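You operate a simulated robot arm through the tools that you are given. There is no shell and no other tool. Be economical: measure what you need, move in short steps, check, and stop when the job is done.

Carry out the task below with a simulated two-armed robot. There is one attempt and no reset: what you move stays moved.

Task
Pick up the carton from the top of the fitting bench with one hand, pass it to the other hand and put it on the rear of the trailer bed. Set down upright: carton.

Only the result counts: the job must be done as asked and must still hold three seconds after the hand-in. Knocking over, shifting, dropping, spilling or breaking anything else fails it.

Robot
Two 7-joint arms with two-finger parallel grippers on one trunk, on a base that drives. Base frame: it is fixed to the floor where the robot stands at the start and does not move with it; the origin is under the middle of the robot, x ahead of it, y to its left, z up; the surface under the hand at the start is at about z = 0.88. Units: m, degrees, N and s.
The left shoulder is at the start at [0.071, 0.156, 1.055], the right one opposite. Places, roughly: rear of the trailer bed [-1.8, 0.5, 0.7]. Payload 3.91 kg a hand.
The TCP of each hand is the grasp point between the finger pads, 0.03 m short of the fingertips. In the tool frame z runs along the fingers and y along their closing line. The gripper opens to 0.11 m. The fingers are 0.02 m wide and 0.01 m thick; the gripper's body (0.048 by 0.112 m) begins 0.055 m behind the TCP.
Orientation is that of the tool frame in the base frame, as a unit quaternion [x, y, z, w]. With the fingers straight down and closing along the base's y, the tool's x points along the base's -x, its y along +y and its z along -z.

Tools
- The arms move only by the tool jog_arm. It takes "left_deltas", "right_deltas" or both (then of equal length, played together; a hand with none holds still); each is a list of rows, each a list of 7 numbers: the shift along the tool's x, y, z in m, then the turn, a rotation vector about the tool's x, y, z in degrees, then the opening, from 0 (shut) to 1 (fully open). In form: [[tx, ty, tz, wx, wy, wz, fingers], ...]. A call has 1 to 12 rows; each row is the pose to reach, as a shift and turn from the pose commanded when the call began, along the tool's axes at that moment. Rows are played at 5 a second. More than 0.05 m and 8.6 degrees between two rows, or a gripper value outside its range, and nothing of the call is played. Where a pose cannot be reached the arm comes as near as it can. A force on the tool above 40 N (or 10 N above the force at the start of the call, whichever is more), or a blocked arm, ends the call early, and 0.2 s more pass. Each finger travels about 0.108 m/s and halts on what it meets, pressing with about 44 N; the grip force reading is that of the motor and also rises with nothing between the fingers. The clock runs only during rows and for 0.2 s after the last one: add rows that repeat a pose to give the fingers time. The reply holds the time, the measured pose of the TCP, the force on the tool along the base axes, the opening and the grip force, in the units named above and with some noise, with the torque about the TCP (base axes, N m) and any sound that the robot's microphone picked up.
- Cameras (640 x 400 px; columns grow to the right, rows downward): "scene" is now at [0.1584, -0.0102, 1.2953]; the picture's right is [-0.04, -1.00, 0.00], its down [-0.35, 0.01, -0.94] and it looks along [0.94, -0.04, -0.35] (base axes); focal length 254 px, centre (320, 200). "left" rides on the left gripper at [0.072, -0.017, -0.103] in its tool frame; the picture's right is [0.23, 0.97, 0.00], its down [-0.76, 0.18, -0.62] and it looks along [-0.61, 0.14, 0.78] (tool axes); focal length 222 px, centre (320, 200). "right" rides on the right gripper at [0.072, 0.017, -0.104] in its tool frame; the picture's right is [-0.23, 0.97, 0.00], its down [-0.76, -0.18, -0.62] and it looks along [-0.61, -0.14, 0.78] (tool axes); focal length 222 px, centre (320, 200). There is no depth. A picture from a camera that has moved, and an enlarged one, comes with that camera's place and axes in the base frame and with its lens. The place of the scene camera against the robot may be out by one fixed shift of up to 0.025 m in any direction.
- snapshot(camera): a new picture of that camera. The clock stands still meanwhile.
- lift_body(by): slides the trunk up (or, below 0, down) by that many m; the arms and the scene camera ride with it, the base frame stays. It gives what a move gives, with no picture.
- drive_base(legs): drives the robot by 1 to 6 legs, each [ahead, left, turn to the left] in m, m and degrees, along the robot's own axes; the way and the turn of a leg run together, so that a leg with both is an arc; at most 1.5 m and 180 degrees a leg. The arms and the cameras ride along, it lands a little off, and it stops where it bumps. It gives what a move gives.
- head_to(pan, tilt): turns the head with the scene camera to pan (to the left, within 86 degrees either way) and tilt (down, from -29 to 69), counted from straight ahead of the robot. It gives what a move gives.
- enlarge(camera, box): a new picture of the part [left, top, right, bottom] of that camera's present view, enlarged. The clock stands still meanwhile.
- job_done(): hands the job in; it is judged then, once.

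Work in short steps. Places have to be worked out from the pictures, the camera data and where the tool is seen: move nearer, look again, correct. Check each grasp and each placing, and mend what went wrong. You have 120 turns and 92 pictures in all, those below and enlarged ones among them. Open the grippers and draw the arms clear of the work before you hand the job in, unless the task says otherwise; then end with one line.

The tools are called after "Emit:" as a command line: name --argument value ..., lists and objects as JSON in quotes. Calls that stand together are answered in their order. jog_arm: Moves the arms, as the interface text tells. Its arguments: {"type":"object","properties":{"left_deltas":{"type":"array","items":{"type":"array","items":{"type":"number"}}},"right_deltas":{"type":"array","items":{"type":"array","items":{"type":"number"}}}},"required":[]} The other tools are called the same way: lift_body (by) slides the trunk up or down; drive_base (legs) drives the base; head_to (pan, tilt) turns the head that bears the scene camera; snapshot (camera) takes a picture; enlarge (camera, box) takes an enlarged picture of a part of a camera's view; job_done () hands the job in.

At the start:

```text
clock: 0.0
left_position: [0.694, 0.2536, 1.1098]
left_ee_rot: [0.001, 1.0, 0.0, 0.001]
left_force: [1.2, 0.2, -0.3]
left_moment: [-0.02, 0.01, -0.03]
left_width: 0.1101
left_grasp_force: 0.2
right_position: [0.6621, -0.3277, 1.1402]
right_ee_rot: [0.001, 1.0, -0.001, 0.0]
right_force: [-0.2, 0.6, -0.2]
right_moment: [0.0, 0.03, 0.0]
right_width: 0.11
right_grasp_force: 0.0
trunk travel left (down, up): [-0.5, 0.44]
robot x, y, heading: [-0.0019, -0.002, -0.1]
head pan, tilt: [-2.2, 20.4]
```

scene: 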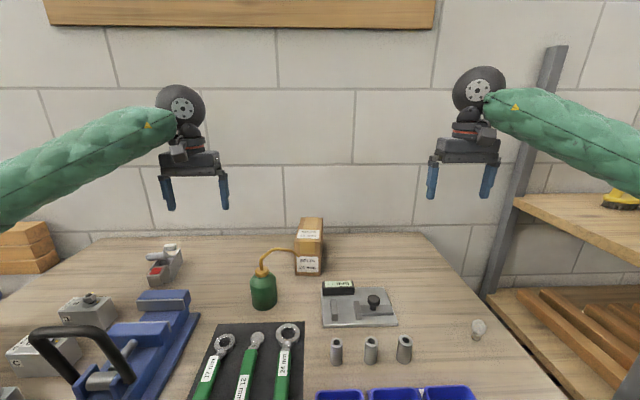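
right: 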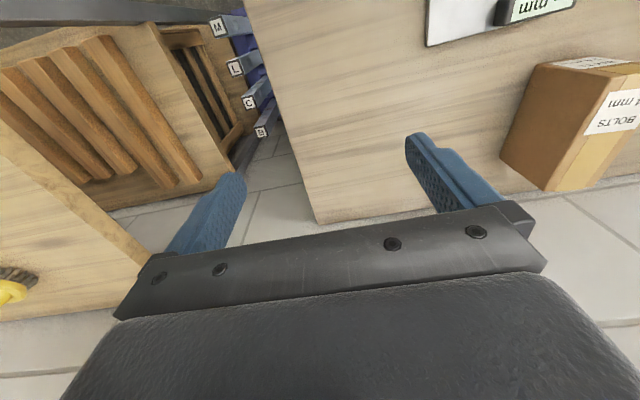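
left: 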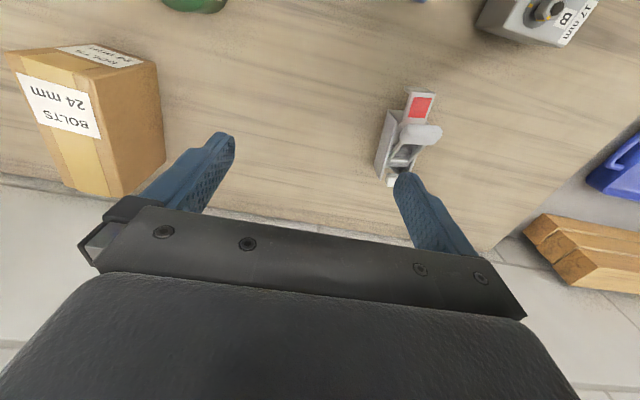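

I'll look closely at the carton to measure its place and size.

Emit:
enlarge --camera "scene" --box '[240, 200, 400, 300]'

Emit:
enlarge --camera "left" --box '[0, 0, 320, 200]'

```text
4.00 times, centred on (320, 250) of scene
camera zoom: at [0.1584, -0.0102, 1.2953], right [-0.04, -1.0, 0.0], down [-0.35, 0.01, -0.94], along [0.94, -0.04, -0.35], focal length 1015 px, centre (320, 0)
```

zoom: 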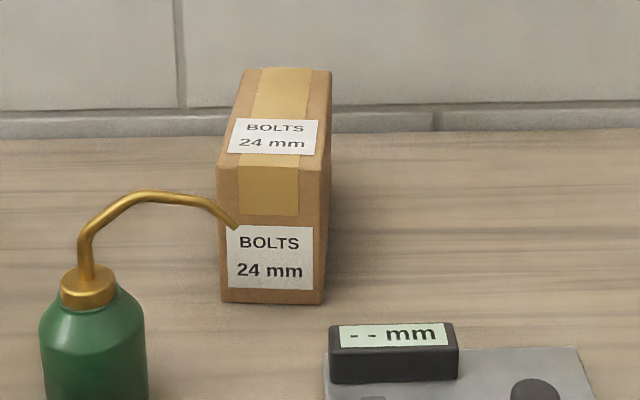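

```text
2.00 times, centred on (160, 100) of left
camera zoom: at [0.6207, 0.2359, 1.216], right [-0.23, 0.97, 0.0], down [0.76, 0.18, 0.62], along [0.61, 0.14, -0.78], focal length 444 px, centre (640, 400)
```

zoom: 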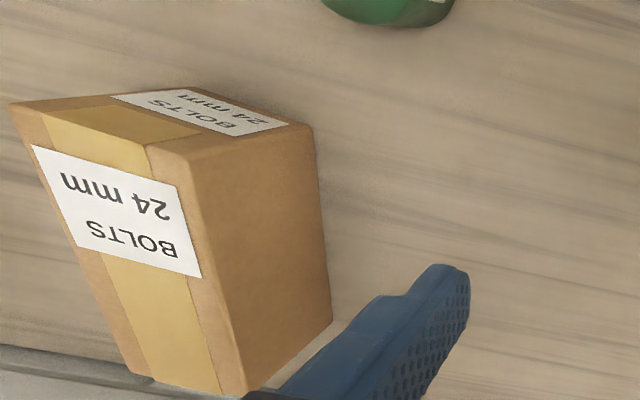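

The carton is about 0.147 long (roughly along x), 0.066 wide and 0.105 high. Its centre is near (0.781, -0.003) and its yaw is about -5.4°. I'll take it with the right hand from above, slightly toward its near end. First I move the right hand over it.

Emit:
jog_arm --right_deltas '[[-0.012, 0.041, 0.002, 0, 0, 0.7, 1], [-0.024, 0.082, 0.005, 0, 0, 1.4, 1], [-0.036, 0.123, 0.008, 0, 0, 2.1, 1], [-0.047, 0.164, 0.01, 0, 0, 2.8, 1], [-0.059, 0.205, 0.013, 0, 0, 3.5, 1], [-0.071, 0.246, 0.016, 0, 0, 4.2, 1], [-0.083, 0.287, 0.018, 0, 0, 4.9, 1], [-0.094, 0.327, 0.02, 0, 0, 5.4, 1], [-0.094, 0.327, 0.02, 0, 0, 5.4, 1]]' --left_deltas '[[0, 0.01, 0, 0, 0, 0, 1], [0, 0.02, 0, 0, 0, 0, 1], [0, 0.03, 0, 0, 0, 0, 1], [0, 0.04, 0, 0, 0, 0, 1], [0, 0.05, 0, 0, 0, 0, 1], [0, 0.06, 0, 0, 0, 0, 1], [0, 0.07, 0, 0, 0, 0, 1], [0, 0.08, 0, 0, 0, 0, 1], [0, 0.08, 0, 0, 0, 0, 1]]'

Emit:
snapshot --camera "right"

Emit:
snapshot --camera "scene"

Emit:
snapshot --camera "left"

```text
clock: 2.2
left_position: [0.7124, 0.3962, 1.1232]
left_ee_rot: [-0.021, 1.0, -0.002, 0.01]
left_force: [-0.6, 1.8, 5.1]
left_moment: [-0.18, -0.09, 0.01]
left_width: 0.1097
left_grasp_force: 0.1
right_position: [0.7881, 0.0683, 1.1385]
right_ee_rot: [0.025, 1.0, -0.001, 0.01]
right_force: [-0.4, 1.2, 2.4]
right_moment: [-0.08, -0.01, -0.02]
right_width: 0.11
right_grasp_force: 0.1
trunk travel left (down, up): [-0.5, 0.44]
robot x, y, heading: [0.0524, 0.032, 2.2]
head pan, tilt: [-2.2, 20.4]
stopped in row 9 (left hand): the arm was blocked; the commanded pose is now the measured one
```

```text
86 pictures are left
camera right: at [0.7135, 0.0896, 1.2403], right [0.28, 0.96, 0.0], down [0.74, -0.21, 0.64], along [0.62, -0.18, -0.77], focal length 222 px, centre (320, 200)
```

right: 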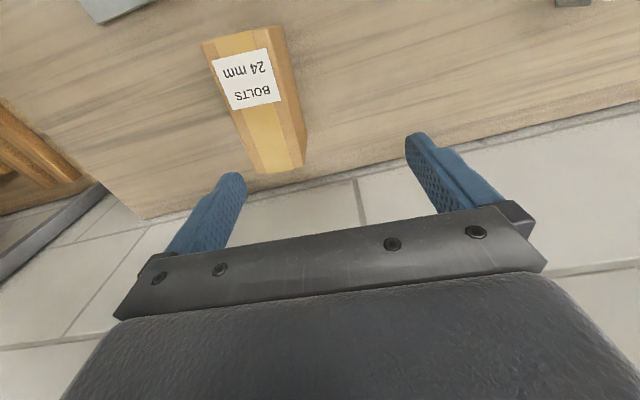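

```text
85 pictures are left
camera scene: at [0.2025, 0.0363, 1.2973], right [0.0, -1.0, 0.01], down [-0.34, -0.01, -0.94], along [0.94, 0.0, -0.34], focal length 254 px, centre (320, 200)
```

scene: 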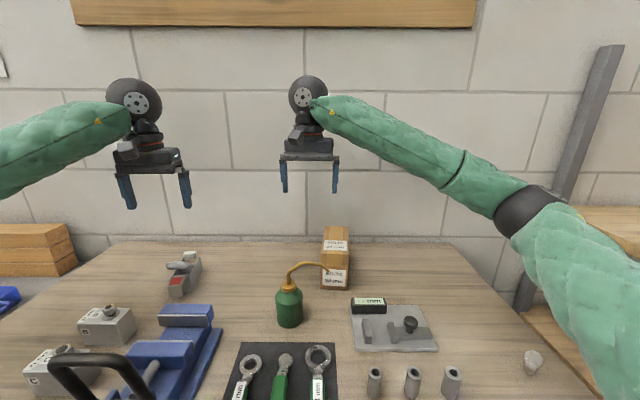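

```text
84 pictures are left
camera left: at [0.637, 0.3774, 1.2284], right [-0.27, 0.96, -0.01], down [0.74, 0.21, 0.64], along [0.62, 0.16, -0.77], focal length 222 px, centre (320, 200)
```

left: 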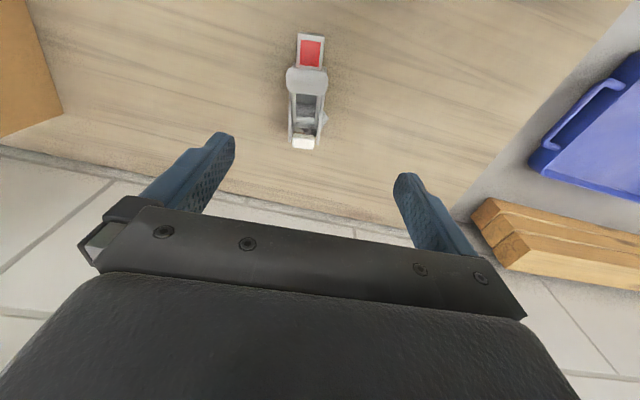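

The base itself shifted during that move (x +0.05, heading +2.3°) and the arm reported being blocked. I'll hold still for a moment and reread before doing anything else.

Emit:
jog_arm --right_deltas '[[0, 0, 0, 0, 0, 0, 1], [0, 0, 0, 0, 0, 0, 1], [0, 0, 0, 0, 0, 0, 1]]'

Emit:
head_to --pan 0 --tilt 60

Emit:
snapshot --camera "scene"

```text
clock: 3.0
left_position: [0.7137, 0.3337, 1.1127]
left_ee_rot: [0.007, 1.0, 0.001, 0.0]
left_force: [0.6, -1.2, -0.5]
left_moment: [0.09, 0.0, 0.01]
left_width: 0.1102
left_grasp_force: 0.0
right_position: [0.7702, 0.0001, 1.1236]
right_ee_rot: [0.055, 0.998, 0.0, 0.001]
right_force: [0.0, -0.3, 0.5]
right_moment: [0.01, -0.02, 0.02]
right_width: 0.1101
right_grasp_force: 0.0
trunk travel left (down, up): [-0.5, 0.44]
robot x, y, heading: [0.0179, 0.0129, -1.3]
head pan, tilt: [-2.2, 20.4]
```

```text
clock: 4.1
left_position: [0.7106, 0.3357, 1.1115]
left_ee_rot: [0.003, 1.0, 0.0, 0.001]
left_force: [0.2, 0.4, 0.9]
left_moment: [0.0, -0.05, 0.02]
left_width: 0.1101
left_grasp_force: 0.1
right_position: [0.7702, 0.0044, 1.1241]
right_ee_rot: [0.051, 0.999, -0.002, 0.001]
right_force: [0.1, -0.1, 0.1]
right_moment: [-0.06, 0.03, 0.01]
right_width: 0.1101
right_grasp_force: 0.1
trunk travel left (down, up): [-0.5, 0.44]
robot x, y, heading: [0.0216, 0.0114, -0.9]
head pan, tilt: [0.0, 60.0]
```

```text
83 pictures are left
camera scene: at [0.1516, 0.0025, 1.238], right [-0.01, -1.0, 0.0], down [-0.87, 0.01, -0.5], along [0.5, -0.01, -0.87], focal length 254 px, centre (320, 200)
```

scene: 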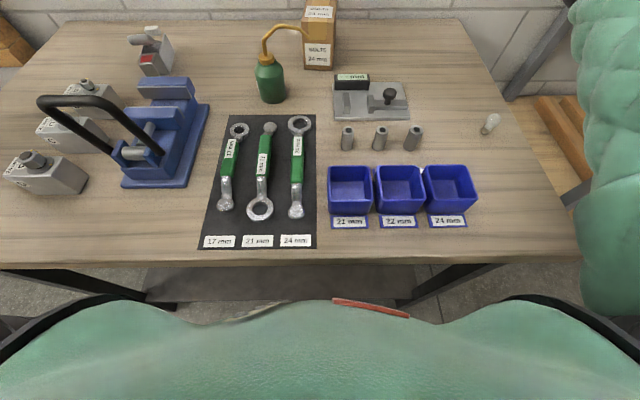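

The base sways when the arms move quickly and then settles near (0.02, 0.01, -0.9°), so I'll move more slowly. The right hand is now almost over the carton at the right yaw, and I'll check this with its camera.

Emit:
snapshot --camera "right"

Emit:
head_to --pan 0 --tilt 30

Emit:
enlarge --camera "scene" --box '[240, 100, 400, 200]'

```text
82 pictures are left
camera right: at [0.6995, 0.0297, 1.2278], right [0.33, 0.95, 0.0], down [0.74, -0.25, 0.63], along [0.59, -0.21, -0.78], focal length 222 px, centre (320, 200)
```

right: 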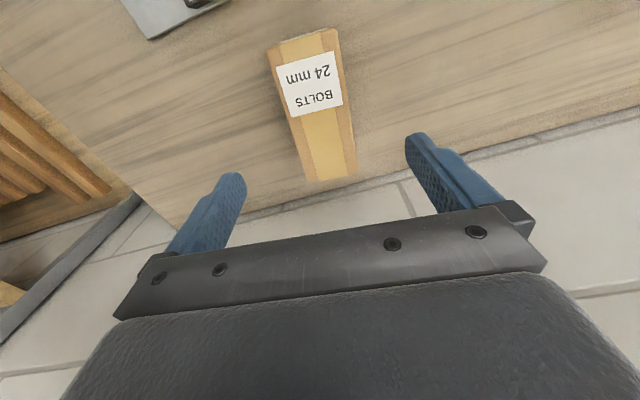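

```text
clock: 5.0
left_position: [0.7123, 0.3355, 1.1107]
left_ee_rot: [0.004, 1.0, 0.0, 0.0]
left_force: [1.3, 0.1, -0.9]
left_moment: [-0.01, -0.04, 0.01]
left_width: 0.1103
left_grasp_force: 0.1
right_position: [0.7704, 0.0048, 1.1228]
right_ee_rot: [0.05, 0.999, -0.001, 0.0]
right_force: [-0.1, 0.1, -0.8]
right_moment: [-0.01, 0.0, -0.01]
right_width: 0.1099
right_grasp_force: 0.0
trunk travel left (down, up): [-0.5, 0.44]
robot x, y, heading: [0.0206, 0.0118, -0.5]
head pan, tilt: [0.0, 30.0]
```

```text
4.00 times, centred on (320, 150) of scene
camera zoom: at [0.1758, 0.0024, 1.2798], right [-0.01, -1.0, 0.0], down [-0.5, 0.01, -0.87], along [0.87, -0.01, -0.5], focal length 1015 px, centre (320, 400)
```

zoom: 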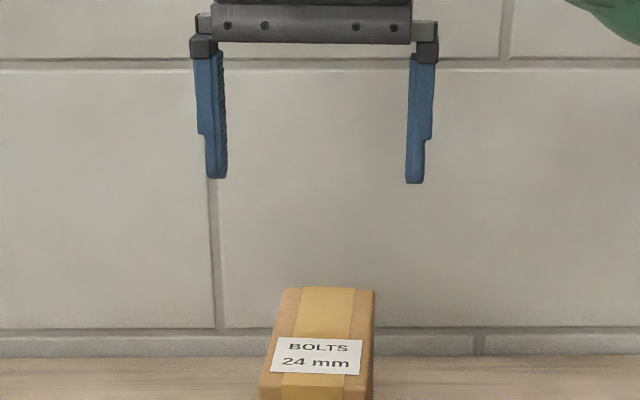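

The views agree: the carton's centre is at about (0.783, -0.002). I lower the hand slowly to z≈0.98 first and then check.

Emit:
jog_arm --right_deltas '[[0.002, -0.001, 0.01, 0, 0, 0, 1], [0.004, -0.002, 0.025, 0, 0, 0, 1], [0.006, -0.003, 0.04, 0, 0, 0, 1], [0.008, -0.004, 0.055, 0, 0, 0, 1], [0.01, -0.005, 0.07, 0, 0, 0, 1], [0.012, -0.005, 0.085, 0, 0, 0, 1], [0.012, -0.005, 0.095, 0, 0, 0, 1], [0.012, -0.005, 0.1, 0, 0, 0, 1], [0.012, -0.005, 0.1, 0, 0, 0, 1], [0.012, -0.005, 0.1, 0, 0, 0, 1]]'

Emit:
enlarge --camera "scene" --box '[200, 75, 440, 225]'

Emit:
snapshot --camera "right"

```text
clock: 7.2
left_position: [0.7115, 0.3353, 1.1116]
left_ee_rot: [0.004, 1.0, 0.0, 0.0]
left_force: [0.0, -0.8, -0.2]
left_moment: [-0.01, 0.03, -0.01]
left_width: 0.11
left_grasp_force: 0.0
right_position: [0.7572, 0.0003, 1.0234]
right_ee_rot: [0.051, 0.999, -0.001, 0.001]
right_force: [-0.4, 0.3, 0.3]
right_moment: [0.02, -0.02, -0.02]
right_width: 0.1097
right_grasp_force: 0.0
trunk travel left (down, up): [-0.5, 0.44]
robot x, y, heading: [0.0191, 0.0111, -1.0]
head pan, tilt: [0.0, 30.0]
```

```text
2.67 times, centred on (320, 150) of scene
camera zoom: at [0.1758, 0.0023, 1.2799], right [-0.01, -1.0, 0.0], down [-0.5, 0.01, -0.87], along [0.87, -0.01, -0.5], focal length 677 px, centre (320, 333)
```

zoom: 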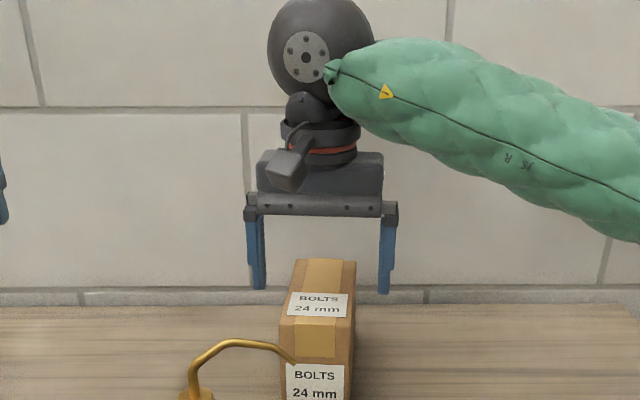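

```text
79 pictures are left
camera right: at [0.6876, 0.0259, 1.127], right [0.33, 0.95, 0.0], down [0.74, -0.25, 0.63], along [0.59, -0.21, -0.78], focal length 222 px, centre (320, 200)
```

right: 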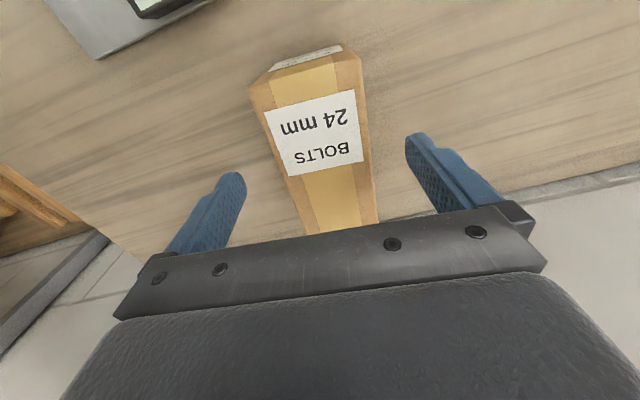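

The fingers straddle the carton well. I lower to z≈0.955 and close.

Emit:
jog_arm --right_deltas '[[0, 0, 0.015, 0, 0, 0, 1], [0, 0, 0.03, 0, 0, 0, 1], [0, 0, 0.045, 0, 0, 0, 1], [0, 0, 0.06, 0, 0, 0, 1], [0, 0, 0.068, 0, 0, 0, 1], [0, 0, 0.068, 0, 0, 0, 1], [0, 0, 0.068, 0, 0, 0, 0.7], [0, 0, 0.068, 0, 0, 0, 0.4], [0, 0, 0.068, 0, 0, 0, 0], [0, 0, 0.068, 0, 0, 0, 0], [0, 0, 0.068, 0, 0, 0, 0], [0, 0, 0.068, 0, 0, 0, 0]]'

Emit:
enlarge --camera "scene" --box '[200, 75, 440, 225]'

```text
clock: 9.8
left_position: [0.7126, 0.3359, 1.1115]
left_ee_rot: [0.003, 1.0, 0.0, 0.001]
left_force: [0.1, 0.7, 0.3]
left_moment: [0.01, 0.0, 0.0]
left_width: 0.1098
left_grasp_force: 0.1
right_position: [0.7596, 0.0001, 0.9559]
right_ee_rot: [0.05, 0.999, -0.001, 0.0]
right_force: [-1.9, 0.7, -0.3]
right_moment: [0.2, 0.16, 0.15]
right_width: 0.068
right_grasp_force: 44.0
trunk travel left (down, up): [-0.5, 0.44]
robot x, y, heading: [0.0195, 0.0088, -0.7]
head pan, tilt: [0.0, 30.0]
```

```text
2.67 times, centred on (320, 150) of scene
camera zoom: at [0.1757, 0.0024, 1.2799], right [-0.01, -1.0, 0.0], down [-0.5, 0.01, -0.87], along [0.87, -0.01, -0.5], focal length 677 px, centre (320, 333)
```

zoom: 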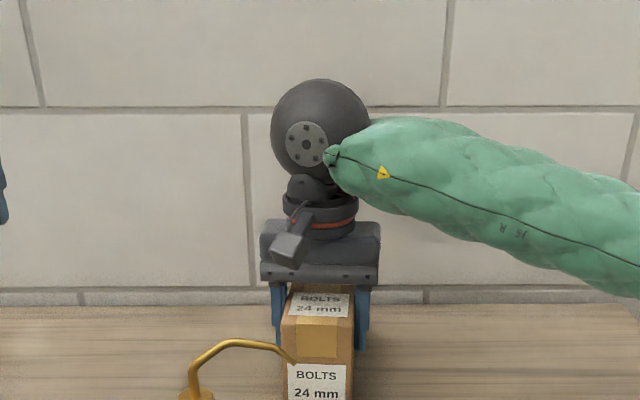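

The grip is good (width 0.068, 44 N). I lift straight up slowly.

Emit:
jog_arm --right_deltas '[[0, 0, -0.008, 0, 0, 0, 0], [0, 0, -0.02, 0, 0, 0, 0], [0, 0, -0.035, 0, 0, 0, 0], [0, 0, -0.05, 0, 0, 0, 0], [0, 0, -0.07, 0, 0, 0, 0], [0, 0, -0.09, 0, 0, 0, 0], [0, 0, -0.11, 0, 0, 0, 0], [0, 0, -0.13, 0, 0, 0, 0], [0, 0, -0.15, 0, 0, 0, 0], [0, 0, -0.165, 0, 0, 0, 0], [0, 0, -0.165, 0, 0, 0, 0]]'

Emit:
snapshot --camera "scene"

Emit:
snapshot --camera "left"

```text
clock: 12.2
left_position: [0.7129, 0.3371, 1.1113]
left_ee_rot: [0.004, 1.0, -0.001, 0.0]
left_force: [0.2, 1.0, 0.7]
left_moment: [0.0, -0.01, 0.0]
left_width: 0.11
left_grasp_force: 0.0
right_position: [0.7587, 0.0023, 1.1206]
right_ee_rot: [0.052, 0.999, -0.003, 0.001]
right_force: [0.5, 0.4, -6.4]
right_moment: [0.01, 0.14, 0.02]
right_width: 0.0682
right_grasp_force: 44.4
trunk travel left (down, up): [-0.5, 0.44]
robot x, y, heading: [0.0199, 0.0114, -0.6]
head pan, tilt: [0.0, 30.0]
```

```text
77 pictures are left
camera scene: at [0.1765, 0.0023, 1.2798], right [-0.01, -1.0, 0.0], down [-0.5, 0.01, -0.87], along [0.87, -0.01, -0.5], focal length 254 px, centre (320, 200)
```

scene: 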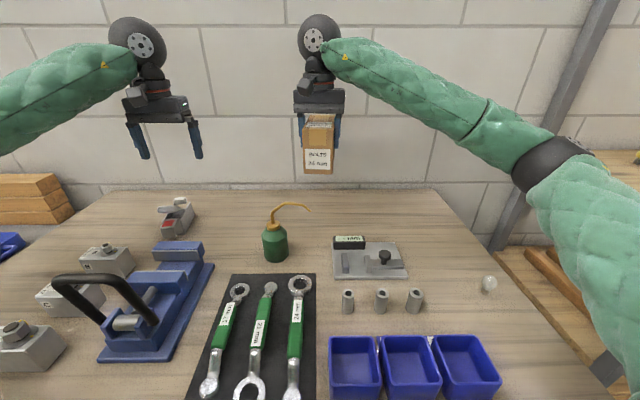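

```text
76 pictures are left
camera left: at [0.6392, 0.3196, 1.2172], right [-0.22, 0.98, 0.0], down [0.76, 0.17, 0.62], along [0.61, 0.14, -0.78], focal length 222 px, centre (320, 200)
```

left: 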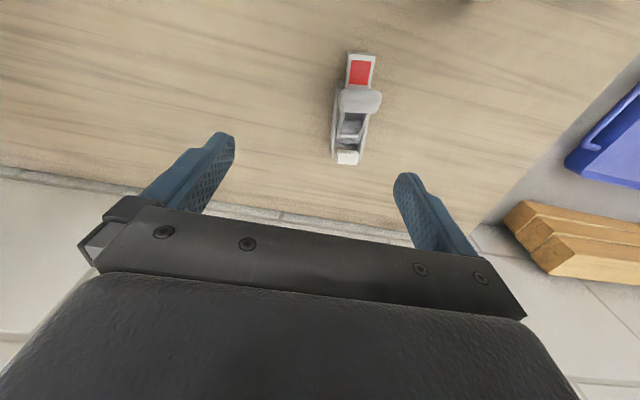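

The carton weighs about 0.65 kg, so an off-centre hold will work. I turn the right hand 90° counter-clockwise so the carton's long axis lies along y, raising it and drawing it back as I go. This call does the first half.

Emit:
jog_arm --right_deltas '[[0.005, -0.002, -0.005, 0, 0, -3, 0], [0.012, -0.004, -0.01, 0, 0, -7, 0], [0.02, -0.006, -0.018, 0, 0, -12, 0], [0.03, -0.008, -0.026, 0, 0, -17, 0], [0.04, -0.01, -0.034, 0, 0, -22, 0], [0.05, -0.012, -0.042, 0, 0, -27, 0], [0.06, -0.014, -0.05, 0, 0, -32, 0], [0.07, -0.016, -0.058, 0, 0, -37, 0], [0.08, -0.018, -0.066, 0, 0, -41, 0], [0.09, -0.02, -0.074, 0, 0, -44, 0], [0.1, -0.02, -0.08, 0, 0, -46, 0], [0.1, -0.02, -0.08, 0, 0, -46, 0]]'

Emit:
snapshot --camera "scene"

```text
clock: 14.8
left_position: [0.7134, 0.3365, 1.1106]
left_ee_rot: [0.003, 1.0, 0.0, 0.0]
left_force: [-0.4, 0.8, -0.1]
left_moment: [-0.04, -0.01, -0.03]
left_width: 0.1102
left_grasp_force: 0.0
right_position: [0.6558, -0.0089, 1.2008]
right_ee_rot: [-0.342, 0.94, -0.002, 0.0]
right_force: [-0.8, -0.7, -5.6]
right_moment: [-0.08, 0.11, 0.03]
right_width: 0.0679
right_grasp_force: 44.5
trunk travel left (down, up): [-0.5, 0.44]
robot x, y, heading: [0.0179, 0.0104, -0.7]
head pan, tilt: [0.0, 30.0]
```

```text
75 pictures are left
camera scene: at [0.1764, 0.0023, 1.2798], right [-0.01, -1.0, 0.0], down [-0.5, 0.01, -0.87], along [0.87, -0.01, -0.5], focal length 254 px, centre (320, 200)
```

scene: 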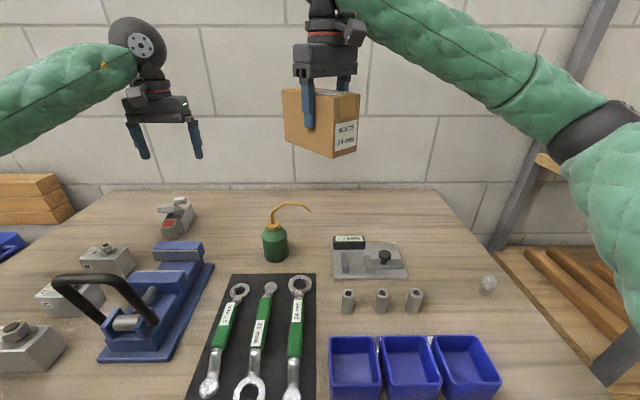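

The turn works and the carton hangs level. I finish the remaining 50°.

Emit:
jog_arm --right_deltas '[[0.002, -0.002, 0, 0, 0, -4, 0], [0.004, -0.004, 0, 0, 0, -9, 0], [0.006, -0.007, 0, 0, 0, -14, 0], [0.008, -0.01, 0, 0, 0, -19, 0], [0.01, -0.012, 0, 0, 0, -24, 0], [0.012, -0.014, 0, 0, 0, -29, 0], [0.014, -0.017, 0, 0, 0, -34, 0], [0.016, -0.02, 0, 0, 0, -39, 0], [0.018, -0.022, 0, 0, 0, -44, 0], [0.019, -0.023, 0, 0, 0, -48, 0], [0.019, -0.023, 0, 0, 0, -50, 0], [0.019, -0.023, 0, 0, 0, -50, 0]]'

Emit:
snapshot --camera "scene"

```text
clock: 17.4
left_position: [0.7119, 0.3361, 1.1124]
left_ee_rot: [0.003, 1.0, 0.001, 0.0]
left_force: [-0.1, 0.6, 0.3]
left_moment: [-0.03, 0.01, -0.01]
left_width: 0.11
left_grasp_force: 0.0
right_position: [0.559, 0.007, 1.1817]
right_ee_rot: [-0.705, 0.709, -0.001, -0.001]
right_force: [-0.5, -0.6, -6.1]
right_moment: [-0.11, -0.02, 0.0]
right_width: 0.0678
right_grasp_force: 43.8
right hand out of reach, approached as far as the arm can: row 8, 9, 10, 11, 12
trunk travel left (down, up): [-0.5, 0.44]
robot x, y, heading: [0.0224, 0.0106, -0.6]
head pan, tilt: [0.0, 30.0]
```

```text
74 pictures are left
camera scene: at [0.1761, 0.0021, 1.2798], right [-0.01, -1.0, 0.0], down [-0.5, 0.01, -0.87], along [0.87, -0.01, -0.5], focal length 254 px, centre (320, 200)
```

scene: 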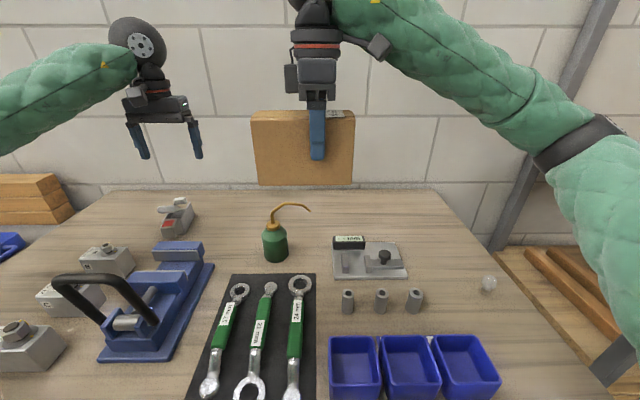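

The carton is now along y, at about y -0.043 to 0.104 and z 1.106 to 1.211. Next I yaw the left hand 90° clockwise, moving it in and up while keeping it clear of the carton.

Emit:
jog_arm --left_deltas '[[0.003, -0.001, -0.008, 0, 0, 3, 1], [0.008, -0.002, -0.02, 0, 0, 7, 1], [0.014, -0.004, -0.034, 0, 0, 12, 1], [0.02, -0.006, -0.05, 0, 0, 17, 1], [0.026, -0.008, -0.066, 0, 0, 22, 1], [0.032, -0.01, -0.082, 0, 0, 27, 1], [0.038, -0.012, -0.098, 0, 0, 32, 1], [0.044, -0.014, -0.114, 0, 0, 37, 1], [0.05, -0.016, -0.13, 0, 0, 42, 1], [0.056, -0.018, -0.145, 0, 0, 46, 1], [0.06, -0.02, -0.155, 0, 0, 49, 1], [0.06, -0.02, -0.155, 0, 0, 50, 1]]'

```text
clock: 20.0
left_position: [0.6514, 0.3156, 1.2673]
left_ee_rot: [0.424, 0.906, 0.0, 0.0]
left_force: [0.8, 0.2, -0.1]
left_moment: [-0.02, -0.01, -0.01]
left_width: 0.1099
left_grasp_force: 0.0
right_position: [0.5586, 0.0081, 1.1827]
right_ee_rot: [-0.705, 0.709, 0.0, 0.0]
right_force: [-0.6, -0.1, -6.7]
right_moment: [-0.12, -0.03, 0.0]
right_width: 0.068
right_grasp_force: 44.5
trunk travel left (down, up): [-0.5, 0.44]
robot x, y, heading: [0.0179, 0.0096, -0.7]
head pan, tilt: [0.0, 30.0]
```

The left yaw is going well, so I do the remaining 40° and move toward x≈0.58.

Emit:
jog_arm --left_deltas '[[0.004, -0.005, 0, 0, 0, 3, 1], [0.008, -0.01, 0, 0, 0, 7, 1], [0.013, -0.015, 0, 0, 0, 12, 1], [0.018, -0.021, 0, 0, 0, 17, 1], [0.023, -0.027, 0, 0, 0, 22, 1], [0.028, -0.033, 0, 0, 0, 27, 1], [0.033, -0.039, 0, 0, 0, 32, 1], [0.038, -0.045, 0, 0, 0, 36, 1], [0.042, -0.051, 0, 0, 0, 39, 1], [0.045, -0.054, 0, 0, 0, 40, 1], [0.045, -0.054, 0, 0, 0, 40, 1]]'

Emit:
snapshot --camera "scene"

```text
clock: 22.4
left_position: [0.4512, 0.167, 1.2225]
left_ee_rot: [0.708, 0.706, 0.0, 0.001]
left_force: [0.6, -0.5, 0.1]
left_moment: [-0.01, 0.02, 0.02]
left_width: 0.1101
left_grasp_force: 0.1
left hand out of reach, approached as far as the arm can: row 1, 2, 3, 4, 5, 6, 7, 8, 9, 10, 11
right_position: [0.559, 0.0079, 1.1826]
right_ee_rot: [-0.705, 0.709, -0.002, 0.0]
right_force: [0.4, 0.6, -6.0]
right_moment: [-0.12, 0.0, 0.02]
right_width: 0.0678
right_grasp_force: 44.0
trunk travel left (down, up): [-0.5, 0.44]
robot x, y, heading: [0.0178, 0.008, -0.4]
head pan, tilt: [0.0, 30.0]
```

```text
73 pictures are left
camera scene: at [0.176, 0.0023, 1.2798], right [-0.01, -1.0, 0.0], down [-0.5, 0.01, -0.87], along [0.87, -0.01, -0.5], focal length 254 px, centre (320, 200)
```

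scene: 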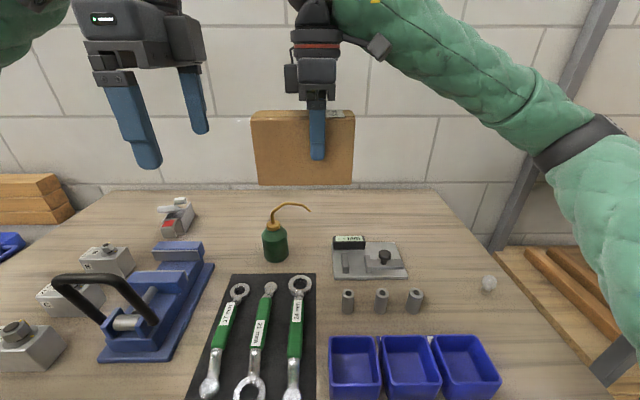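

The left hand reached the orientation but was pulled back to x 0.45, because the hands are too high relative to the shoulders. I raise the trunk so the hands can work lower relative to it.

Emit:
lift_body --by 0.25

```text
clock: 25.0
left_position: [0.4518, 0.1675, 1.4729]
left_ee_rot: [0.709, 0.706, -0.001, 0.0]
left_force: [-0.4, 0.4, 0.8]
left_moment: [0.03, 0.01, -0.01]
left_width: 0.1101
left_grasp_force: 0.0
right_position: [0.5575, 0.0072, 1.4323]
right_ee_rot: [-0.705, 0.709, -0.001, -0.001]
right_force: [0.5, -0.1, -6.5]
right_moment: [-0.12, 0.01, -0.01]
right_width: 0.0678
right_grasp_force: 44.0
trunk travel left (down, up): [-0.75, 0.19]
robot x, y, heading: [0.0203, 0.0133, -0.7]
head pan, tilt: [0.0, 30.0]
```

I lower both hands 0.2 together, relative to the raised trunk.

Emit:
jog_arm --left_deltas '[[0, 0, 0.015, 0, 0, 0, 1], [0, 0, 0.035, 0, 0, 0, 1], [0, 0, 0.055, 0, 0, 0, 1], [0, 0, 0.075, 0, 0, 0, 1], [0, 0, 0.095, 0, 0, 0, 1], [0, 0, 0.115, 0, 0, 0, 1], [0, 0, 0.135, 0, 0, 0, 1], [0, 0, 0.155, 0, 0, 0, 1], [0, 0, 0.175, 0, 0, 0, 1], [0, 0, 0.19, 0, 0, 0, 1], [0, 0, 0.2, 0, 0, 0, 1], [0, 0, 0.2, 0, 0, 0, 1]]' --right_deltas '[[0, 0, 0.015, 0, 0, 0, 0], [0, 0, 0.035, 0, 0, 0, 0], [0, 0, 0.055, 0, 0, 0, 0], [0, 0, 0.075, 0, 0, 0, 0], [0, 0, 0.095, 0, 0, 0, 0], [0, 0, 0.115, 0, 0, 0, 0], [0, 0, 0.135, 0, 0, 0, 0], [0, 0, 0.155, 0, 0, 0, 0], [0, 0, 0.175, 0, 0, 0, 0], [0, 0, 0.19, 0, 0, 0, 0], [0, 0, 0.2, 0, 0, 0, 0], [0, 0, 0.2, 0, 0, 0, 0]]'

Emit:
snapshot --camera "scene"

```text
clock: 27.6
left_position: [0.453, 0.1671, 1.2729]
left_ee_rot: [0.708, 0.706, -0.001, 0.001]
left_force: [0.0, 0.6, 0.8]
left_moment: [-0.01, 0.0, -0.03]
left_width: 0.1097
left_grasp_force: 0.0
right_position: [0.5583, 0.0074, 1.233]
right_ee_rot: [-0.704, 0.71, -0.001, -0.001]
right_force: [-1.0, 0.2, -6.2]
right_moment: [-0.12, 0.02, 0.01]
right_width: 0.0679
right_grasp_force: 43.9
trunk travel left (down, up): [-0.75, 0.19]
robot x, y, heading: [0.0208, 0.0125, -0.7]
head pan, tilt: [0.0, 30.0]
```

```text
72 pictures are left
camera scene: at [0.1759, 0.0023, 1.5299], right [-0.01, -1.0, 0.0], down [-0.5, 0.01, -0.87], along [0.87, -0.01, -0.5], focal length 254 px, centre (320, 200)
```

scene: 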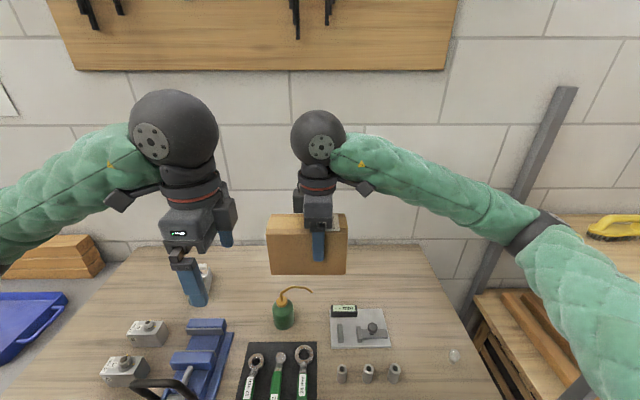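

Reach is fine now. I move the left hand outward and forward to about (0.558, 0.25, 1.33) and tilt it 40° so its fingers point inward and down.

Emit:
jog_arm --left_deltas '[[0.012, 0.005, -0.004, 0, -2, 0, 1], [0.026, 0.012, -0.01, 0, -6, 0, 1], [0.04, 0.022, -0.016, 0, -10, 0, 1], [0.054, 0.034, -0.022, 0, -14, 0, 1], [0.066, 0.046, -0.028, 0, -18, 0, 1], [0.076, 0.058, -0.034, 0, -22, 0, 1], [0.083, 0.07, -0.04, 0, -26, 0, 1], [0.083, 0.082, -0.046, 0, -30, 0, 1], [0.083, 0.092, -0.052, 0, -34, 0, 1], [0.083, 0.1, -0.057, 0, -38, 0, 1], [0.083, 0.105, -0.057, 0, -40, 0, 1], [0.083, 0.105, -0.057, 0, -40, 0, 1]]'

Emit:
snapshot --camera "scene"

Emit:
snapshot --camera "left"

```text
clock: 30.2
left_position: [0.4781, 0.1958, 1.3802]
left_ee_rot: [0.663, 0.665, -0.244, 0.243]
left_force: [-0.3, -0.4, 0.1]
left_moment: [0.0, 0.01, 0.0]
left_width: 0.11
left_grasp_force: 0.1
left hand out of reach, approached as far as the arm can: row 2, 3, 4, 5, 6, 7, 8, 9, 10, 11, 12
right_position: [0.5595, 0.0075, 1.232]
right_ee_rot: [-0.704, 0.71, -0.001, -0.001]
right_force: [-0.7, -0.7, -6.4]
right_moment: [-0.13, -0.01, 0.01]
right_width: 0.0679
right_grasp_force: 43.9
trunk travel left (down, up): [-0.75, 0.19]
robot x, y, heading: [0.0236, 0.0093, -1.1]
head pan, tilt: [0.0, 30.0]
```

```text
71 pictures are left
camera scene: at [0.1761, 0.0023, 1.5299], right [-0.01, -1.0, 0.0], down [-0.5, 0.01, -0.87], along [0.87, -0.01, -0.5], focal length 254 px, centre (320, 200)
```

scene: 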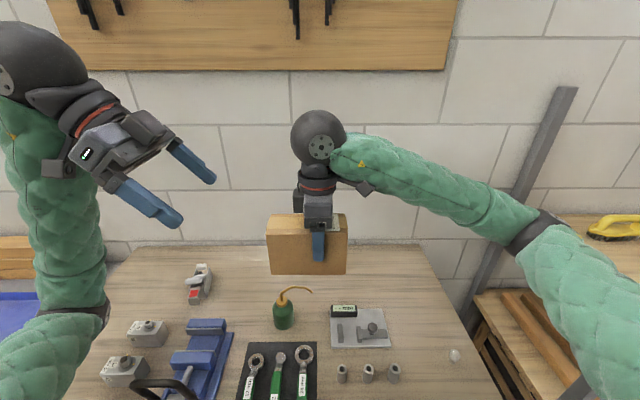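

```text
70 pictures are left
camera left: at [0.461, 0.319, 1.4148], right [0.97, 0.17, -0.15], down [0.18, -0.18, 0.97], along [0.14, -0.97, -0.21], focal length 222 px, centre (320, 200)
```

left: 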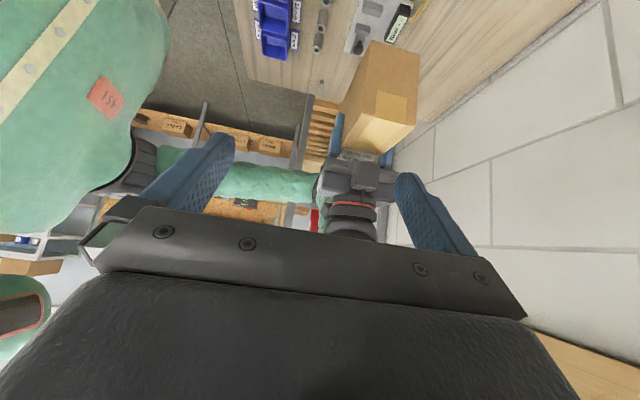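

The orientation is right, but the hand stopped short at (0.478, 0.196, 1.38). The pre-approach pose is lower and further inward, so it may be reachable. I try stepping toward it.

Emit:
jog_arm --left_deltas '[[0.001, 0.01, 0.008, 0, 0, 0, 1], [0.002, 0.02, 0.017, 0, 0, 0, 1], [0.004, 0.032, 0.028, 0, 0, 0, 1], [0.005, 0.044, 0.04, 0, 0, 0, 1], [0.006, 0.056, 0.052, 0, 0, 0, 1], [0.008, 0.068, 0.063, 0, 0, 0, 1], [0.009, 0.076, 0.07, 0, 0, 0, 1], [0.009, 0.08, 0.073, 0, 0, 0, 1], [0.009, 0.08, 0.073, 0, 0, 0, 1]]'

Emit:
snapshot --camera "scene"

```text
clock: 32.2
left_position: [0.4992, 0.1385, 1.3596]
left_ee_rot: [0.663, 0.665, -0.243, 0.242]
left_force: [-0.2, -0.8, 0.0]
left_moment: [0.01, 0.05, 0.0]
left_width: 0.11
left_grasp_force: 0.0
left hand out of reach, approached as far as the arm can: row 1, 2, 3, 4, 5, 6, 7, 8, 9
right_position: [0.5588, 0.0074, 1.2324]
right_ee_rot: [-0.704, 0.71, 0.0, -0.001]
right_force: [-0.9, -0.6, -6.2]
right_moment: [-0.12, 0.01, -0.01]
right_width: 0.0677
right_grasp_force: 43.7
trunk travel left (down, up): [-0.75, 0.19]
robot x, y, heading: [0.0191, 0.0152, -0.9]
head pan, tilt: [0.0, 30.0]
```

```text
69 pictures are left
camera scene: at [0.176, 0.0026, 1.5299], right [-0.01, -1.0, 0.0], down [-0.5, 0.01, -0.87], along [0.87, -0.01, -0.5], focal length 254 px, centre (320, 200)
```

scene: 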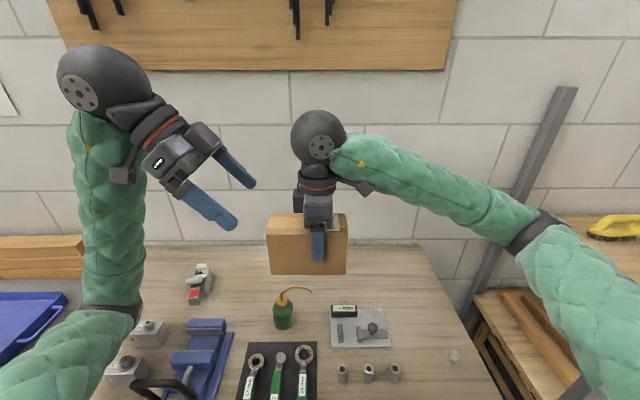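

The left hand is limited by its wrist because the forearm points up. I raise the trunk another 0.15 and work both hands lower.

Emit:
lift_body --by 0.16

Emit:
jog_arm --left_deltas '[[0.014, 0, 0.0, 0, 0, 0, 1], [0.03, 0, 0.01, 0, 0, 0, 1], [0.046, 0, 0.022, 0, 0, 0, 1], [0.062, 0, 0.036, 0, 0, 0, 1], [0.078, 0, 0.05, 0, 0, 0, 1], [0.094, 0, 0.064, 0, 0, 0, 1], [0.11, 0, 0.078, 0, 0, 0, 1], [0.126, 0, 0.09, 0, 0, 0, 1], [0.142, 0, 0.102, 0, 0, 0, 1], [0.155, 0, 0.112, 0, 0, 0, 1], [0.167, 0, 0.121, 0, 0, 0, 1], [0.167, 0, 0.121, 0, 0, 0, 1]]' --right_deltas '[[0, 0, 0.015, 0, 0, 0, 0], [0, 0, 0.035, 0, 0, 0, 0], [0, 0, 0.055, 0, 0, 0, 0], [0, 0, 0.075, 0, 0, 0, 0], [0, 0, 0.095, 0, 0, 0, 0], [0, 0, 0.115, 0, 0, 0, 0], [0, 0, 0.135, 0, 0, 0, 0], [0, 0, 0.155, 0, 0, 0, 0], [0, 0, 0.175, 0, 0, 0, 0], [0, 0, 0.19, 0, 0, 0, 0], [0, 0, 0.2, 0, 0, 0, 0], [0, 0, 0.2, 0, 0, 0, 0]]'

Emit:
snapshot --camera "scene"

```text
clock: 34.0
left_position: [0.5007, 0.1392, 1.5196]
left_ee_rot: [0.664, 0.665, -0.243, 0.242]
left_force: [-1.0, 0.0, -0.5]
left_moment: [0.0, -0.01, 0.01]
left_width: 0.1098
left_grasp_force: 0.0
right_position: [0.5577, 0.0066, 1.3909]
right_ee_rot: [-0.704, 0.71, 0.0, -0.001]
right_force: [0.0, 0.0, -6.6]
right_moment: [-0.13, 0.0, 0.03]
right_width: 0.0679
right_grasp_force: 43.6
trunk travel left (down, up): [-0.91, 0.03]
robot x, y, heading: [0.0195, 0.0105, -0.7]
head pan, tilt: [0.0, 30.0]
```

```text
clock: 36.6
left_position: [0.4605, 0.1428, 1.4645]
left_ee_rot: [0.663, 0.665, -0.245, 0.24]
left_force: [-0.3, -0.4, 0.5]
left_moment: [0.0, -0.03, 0.01]
left_width: 0.1099
left_grasp_force: 0.0
left hand out of reach, approached as far as the arm can: row 1, 2, 3, 4, 5, 6, 7, 8, 9, 10, 11, 12
right_position: [0.5564, 0.0002, 1.2248]
right_ee_rot: [-0.703, 0.711, -0.02, 0.004]
right_force: [0.0, -0.2, -6.0]
right_moment: [-0.15, 0.04, -0.01]
right_width: 0.0682
right_grasp_force: 44.1
right hand out of reach, approached as far as the arm can: row 2, 3, 4, 5, 6, 7, 8, 9, 10, 11, 12
trunk travel left (down, up): [-0.91, 0.03]
robot x, y, heading: [0.0221, 0.01, -1.0]
head pan, tilt: [0.0, 30.0]
```

```text
68 pictures are left
camera scene: at [0.1769, 0.0026, 1.6898], right [-0.01, -1.0, 0.0], down [-0.5, 0.01, -0.87], along [0.87, -0.01, -0.5], focal length 254 px, centre (320, 200)
```

scene: 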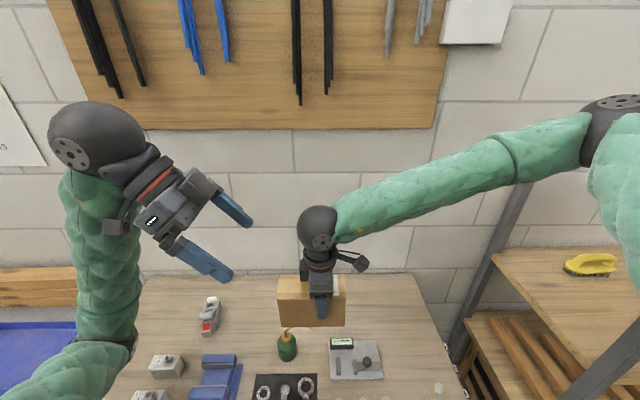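

Tilting the left hand sideways is kinematically poor. A better pass keeps the carton's long axis along x, with one hand vertical on the far end and the other on the near end with fingers forward and down. That needs a regrasp at the far end, so I first untilt the left hand.

Emit:
jog_arm --left_deltas '[[0, 0, 0, 0, 3, 0, 1], [0, 0, 0, 0, 7, 0, 1], [0, 0, 0, 0, 11, 0, 1], [0, 0, 0, 0, 15, 0, 1], [0, 0, 0, 0, 19, 0, 1], [0, 0, 0, 0, 23, 0, 1], [0, 0, 0, 0, 27, 0, 1], [0, 0, 0, 0, 31, 0, 1], [0, 0, 0, 0, 35, 0, 1], [0, 0, 0, 0, 38, 0, 1], [0, 0, 0, 0, 40, 0, 1], [0, 0, 0, 0, 40, 0, 1]]'

Emit:
jog_arm --left_deltas '[[0.005, 0, 0, 0, 0, -4, 1], [0.012, 0, 0, 0, 0, -9, 1], [0.02, 0, 0, 0, 0, -14, 1], [0.03, 0, 0, 0, 0, -19, 1], [0.04, 0, 0, 0, 0, -24, 1], [0.05, 0, 0, 0, 0, -29, 1], [0.06, 0, 0, 0, 0, -34, 1], [0.07, 0, 0, 0, 0, -39, 1], [0.08, 0, 0, 0, 0, -43, 1], [0.085, 0, 0, 0, 0, -46, 1], [0.09, 0, 0, 0, 0, -46, 1]]'

Emit:
snapshot --camera "scene"

```text
clock: 39.2
left_position: [0.4569, 0.1454, 1.4623]
left_ee_rot: [0.707, 0.707, -0.002, -0.001]
left_force: [0.2, -0.3, -0.2]
left_moment: [-0.01, 0.02, 0.0]
left_width: 0.1101
left_grasp_force: 0.1
right_position: [0.5556, 0.0005, 1.2248]
right_ee_rot: [-0.702, 0.712, -0.021, 0.004]
right_force: [0.3, -0.9, -5.6]
right_moment: [-0.13, 0.03, 0.02]
right_width: 0.0678
right_grasp_force: 44.0
trunk travel left (down, up): [-0.91, 0.03]
robot x, y, heading: [0.0189, 0.0095, -0.7]
head pan, tilt: [0.0, 30.0]
```

```text
clock: 41.6
left_position: [0.4553, 0.2367, 1.4643]
left_ee_rot: [0.375, 0.927, -0.002, 0.0]
left_force: [-0.4, -0.5, -0.9]
left_moment: [-0.02, -0.01, 0.02]
left_width: 0.1101
left_grasp_force: 0.0
right_position: [0.5554, 0.0012, 1.2248]
right_ee_rot: [-0.702, 0.712, -0.02, 0.005]
right_force: [-0.2, -0.9, -6.3]
right_moment: [-0.11, 0.01, 0.04]
right_width: 0.0677
right_grasp_force: 44.3
trunk travel left (down, up): [-0.91, 0.03]
robot x, y, heading: [0.0213, 0.009, -0.5]
head pan, tilt: [0.0, 30.0]
```

```text
67 pictures are left
camera scene: at [0.1761, 0.0027, 1.6899], right [-0.01, -1.0, 0.0], down [-0.5, 0.01, -0.87], along [0.87, -0.01, -0.5], focal length 254 px, centre (320, 200)
```

scene: 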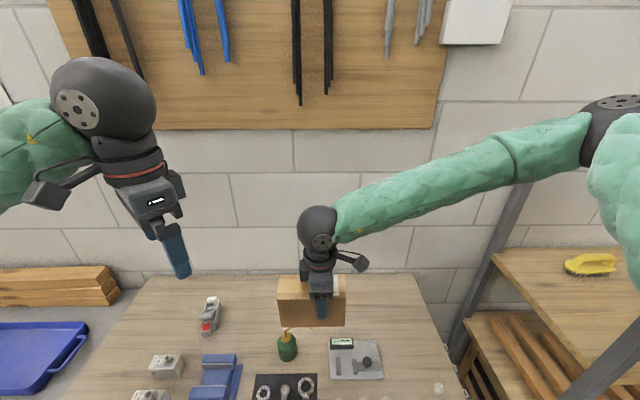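

The left hand continues back to its default yaw and moves outward, while the right hand rises a little.

Emit:
jog_arm --left_deltas '[[0, 0.01, 0.005, 0, 0, -3, 1], [0, 0.022, 0.012, 0, 0, -7, 1], [0, 0.036, 0.02, 0, 0, -12, 1], [0, 0.05, 0.028, 0, 0, -17, 1], [0, 0.064, 0.036, 0, 0, -22, 1], [0, 0.078, 0.044, 0, 0, -27, 1], [0, 0.092, 0.052, 0, 0, -32, 1], [0, 0.106, 0.06, 0, 0, -37, 1], [0, 0.12, 0.068, 0, 0, -41, 1], [0, 0.132, 0.075, 0, 0, -44, 1], [0, 0.141, 0.08, 0, 0, -44, 1], [0, 0.141, 0.08, 0, 0, -44, 1]]' --right_deltas '[[0, 0, -0.008, 0, 0, 0, 0], [0, 0, -0.018, 0, 0, 0, 0], [0, 0, -0.028, 0, 0, 0, 0], [0, 0, -0.038, 0, 0, 0, 0], [0, 0, -0.048, 0, 0, 0, 0], [0, 0, -0.058, 0, 0, 0, 0], [0, 0, -0.068, 0, 0, 0, 0], [0, 0, -0.078, 0, 0, 0, 0], [0, 0, -0.088, 0, 0, 0, 0], [0, 0, -0.095, 0, 0, 0, 0], [0, 0, -0.1, 0, 0, 0, 0], [0, 0, -0.1, 0, 0, 0, 0]]'

```text
clock: 44.2
left_position: [0.5536, 0.3406, 1.3842]
left_ee_rot: [0.001, 1.0, -0.002, 0.0]
left_force: [-0.1, 0.1, -0.4]
left_moment: [-0.03, -0.05, 0.02]
left_width: 0.1097
left_grasp_force: 0.0
right_position: [0.5256, -0.0261, 1.283]
right_ee_rot: [-0.702, 0.712, -0.014, -0.009]
right_force: [-3.4, 0.3, -12.2]
right_moment: [-0.21, -0.07, 0.03]
right_width: 0.0678
right_grasp_force: 44.1
right hand out of reach, approached as far as the arm can: row 1, 2, 3, 4, 5, 6, 7, 8, 9, 10, 11, 12
trunk travel left (down, up): [-0.91, 0.03]
robot x, y, heading: [0.0182, 0.0106, -0.7]
head pan, tilt: [0.0, 30.0]
```

The right arm is at its limit in this yaw, so I turn it back 45° while moving forward, which frees it.

Emit:
jog_arm --right_deltas '[[0, -0.004, -0.002, 0, 0, 3, 0], [0, -0.009, -0.005, 0, 0, 7, 0], [0, -0.015, -0.01, 0, 0, 12, 0], [0, -0.022, -0.015, 0, 0, 17, 0], [0, -0.03, -0.02, 0, 0, 22, 0], [0, -0.038, -0.025, 0, 0, 27, 0], [0, -0.046, -0.03, 0, 0, 32, 0], [0, -0.054, -0.035, 0, 0, 37, 0], [0, -0.062, -0.04, 0, 0, 41, 0], [0, -0.07, -0.045, 0, 0, 44, 0], [0, -0.075, -0.05, 0, 0, 46, 0], [0, -0.075, -0.05, 0, 0, 46, 0]]'

Emit:
snapshot --camera "scene"

```text
clock: 46.8
left_position: [0.5549, 0.3371, 1.3841]
left_ee_rot: [0.0, 1.0, -0.001, -0.001]
left_force: [0.1, -0.6, 0.6]
left_moment: [0.02, 0.01, 0.02]
left_width: 0.1098
left_grasp_force: 0.1
right_position: [0.6005, -0.0297, 1.3318]
right_ee_rot: [-0.37, 0.929, -0.001, 0.0]
right_force: [0.1, -0.3, -5.1]
right_moment: [-0.06, 0.1, 0.05]
right_width: 0.0681
right_grasp_force: 43.9
trunk travel left (down, up): [-0.91, 0.03]
robot x, y, heading: [0.0184, 0.0113, -0.5]
head pan, tilt: [0.0, 30.0]
```

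```text
66 pictures are left
camera scene: at [0.1762, 0.0022, 1.6898], right [-0.01, -1.0, 0.0], down [-0.5, 0.01, -0.87], along [0.87, -0.01, -0.5], focal length 254 px, centre (320, 200)
```

scene: 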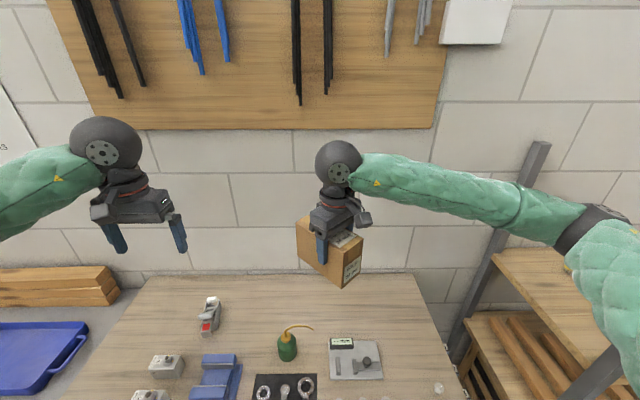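

The carton is level again. I turn to yaw 0 and go over the free bench spot where it stood.

Emit:
jog_arm --right_deltas '[[-0.006, -0.006, 0.004, 0, 0, 3, 0], [-0.016, -0.016, 0.012, 0, 0, 7, 0], [-0.027, -0.027, 0.02, 0, 0, 11, 0], [-0.038, -0.039, 0.03, 0, 0, 15, 0], [-0.05, -0.051, 0.04, 0, 0, 19, 0], [-0.062, -0.063, 0.05, 0, 0, 23, 0], [-0.074, -0.075, 0.06, 0, 0, 27, 0], [-0.086, -0.087, 0.07, 0, 0, 31, 0], [-0.097, -0.098, 0.08, 0, 0, 36, 0], [-0.107, -0.108, 0.09, 0, 0, 40, 0], [-0.114, -0.115, 0.1, 0, 0, 43.4, 0], [-0.116, -0.117, 0.1, 0, 0, 43.4, 0]]'

Emit:
lift_body --by -0.16

Emit:
snapshot --camera "scene"

Emit:
snapshot --camera "right"

```text
clock: 49.4
left_position: [0.5553, 0.3376, 1.3836]
left_ee_rot: [0.0, 1.0, -0.001, -0.002]
left_force: [0.3, 0.0, 0.2]
left_moment: [0.02, -0.02, -0.03]
left_width: 0.11
left_grasp_force: 0.0
right_position: [0.7677, -0.0354, 1.2316]
right_ee_rot: [-0.001, 1.0, -0.001, 0.0]
right_force: [-0.1, -0.1, -7.1]
right_moment: [0.02, 0.16, 0.0]
right_width: 0.068
right_grasp_force: 44.1
trunk travel left (down, up): [-0.91, 0.03]
robot x, y, heading: [0.0222, 0.0107, -0.8]
head pan, tilt: [0.0, 30.0]
```

```text
clock: 51.2
left_position: [0.5552, 0.3374, 1.2237]
left_ee_rot: [-0.001, 1.0, -0.001, -0.002]
left_force: [0.8, 1.2, 1.1]
left_moment: [-0.01, -0.03, 0.0]
left_width: 0.1099
left_grasp_force: 0.1
right_position: [0.768, -0.0362, 1.071]
right_ee_rot: [-0.001, 1.0, -0.001, 0.001]
right_force: [0.4, 0.3, -5.8]
right_moment: [-0.02, 0.11, 0.01]
right_width: 0.068
right_grasp_force: 44.1
trunk travel left (down, up): [-0.75, 0.19]
robot x, y, heading: [0.0217, 0.0126, -0.6]
head pan, tilt: [0.0, 30.0]
```

```text
65 pictures are left
camera scene: at [0.1761, 0.0023, 1.53], right [-0.01, -1.0, 0.0], down [-0.5, 0.01, -0.87], along [0.87, -0.01, -0.5], focal length 254 px, centre (320, 200)
```

scene: 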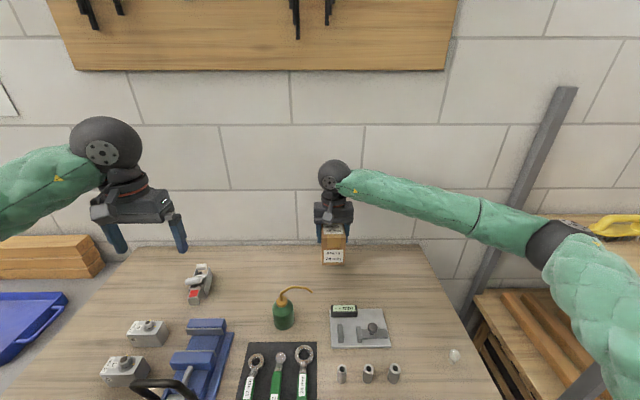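

```text
64 pictures are left
camera right: at [0.6945, -0.0188, 1.1752], right [0.23, 0.97, 0.0], down [0.76, -0.18, 0.62], along [0.61, -0.14, -0.78], focal length 222 px, centre (320, 200)
```

right: 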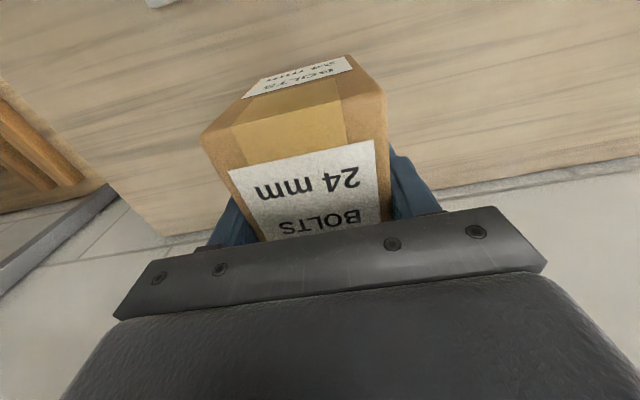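

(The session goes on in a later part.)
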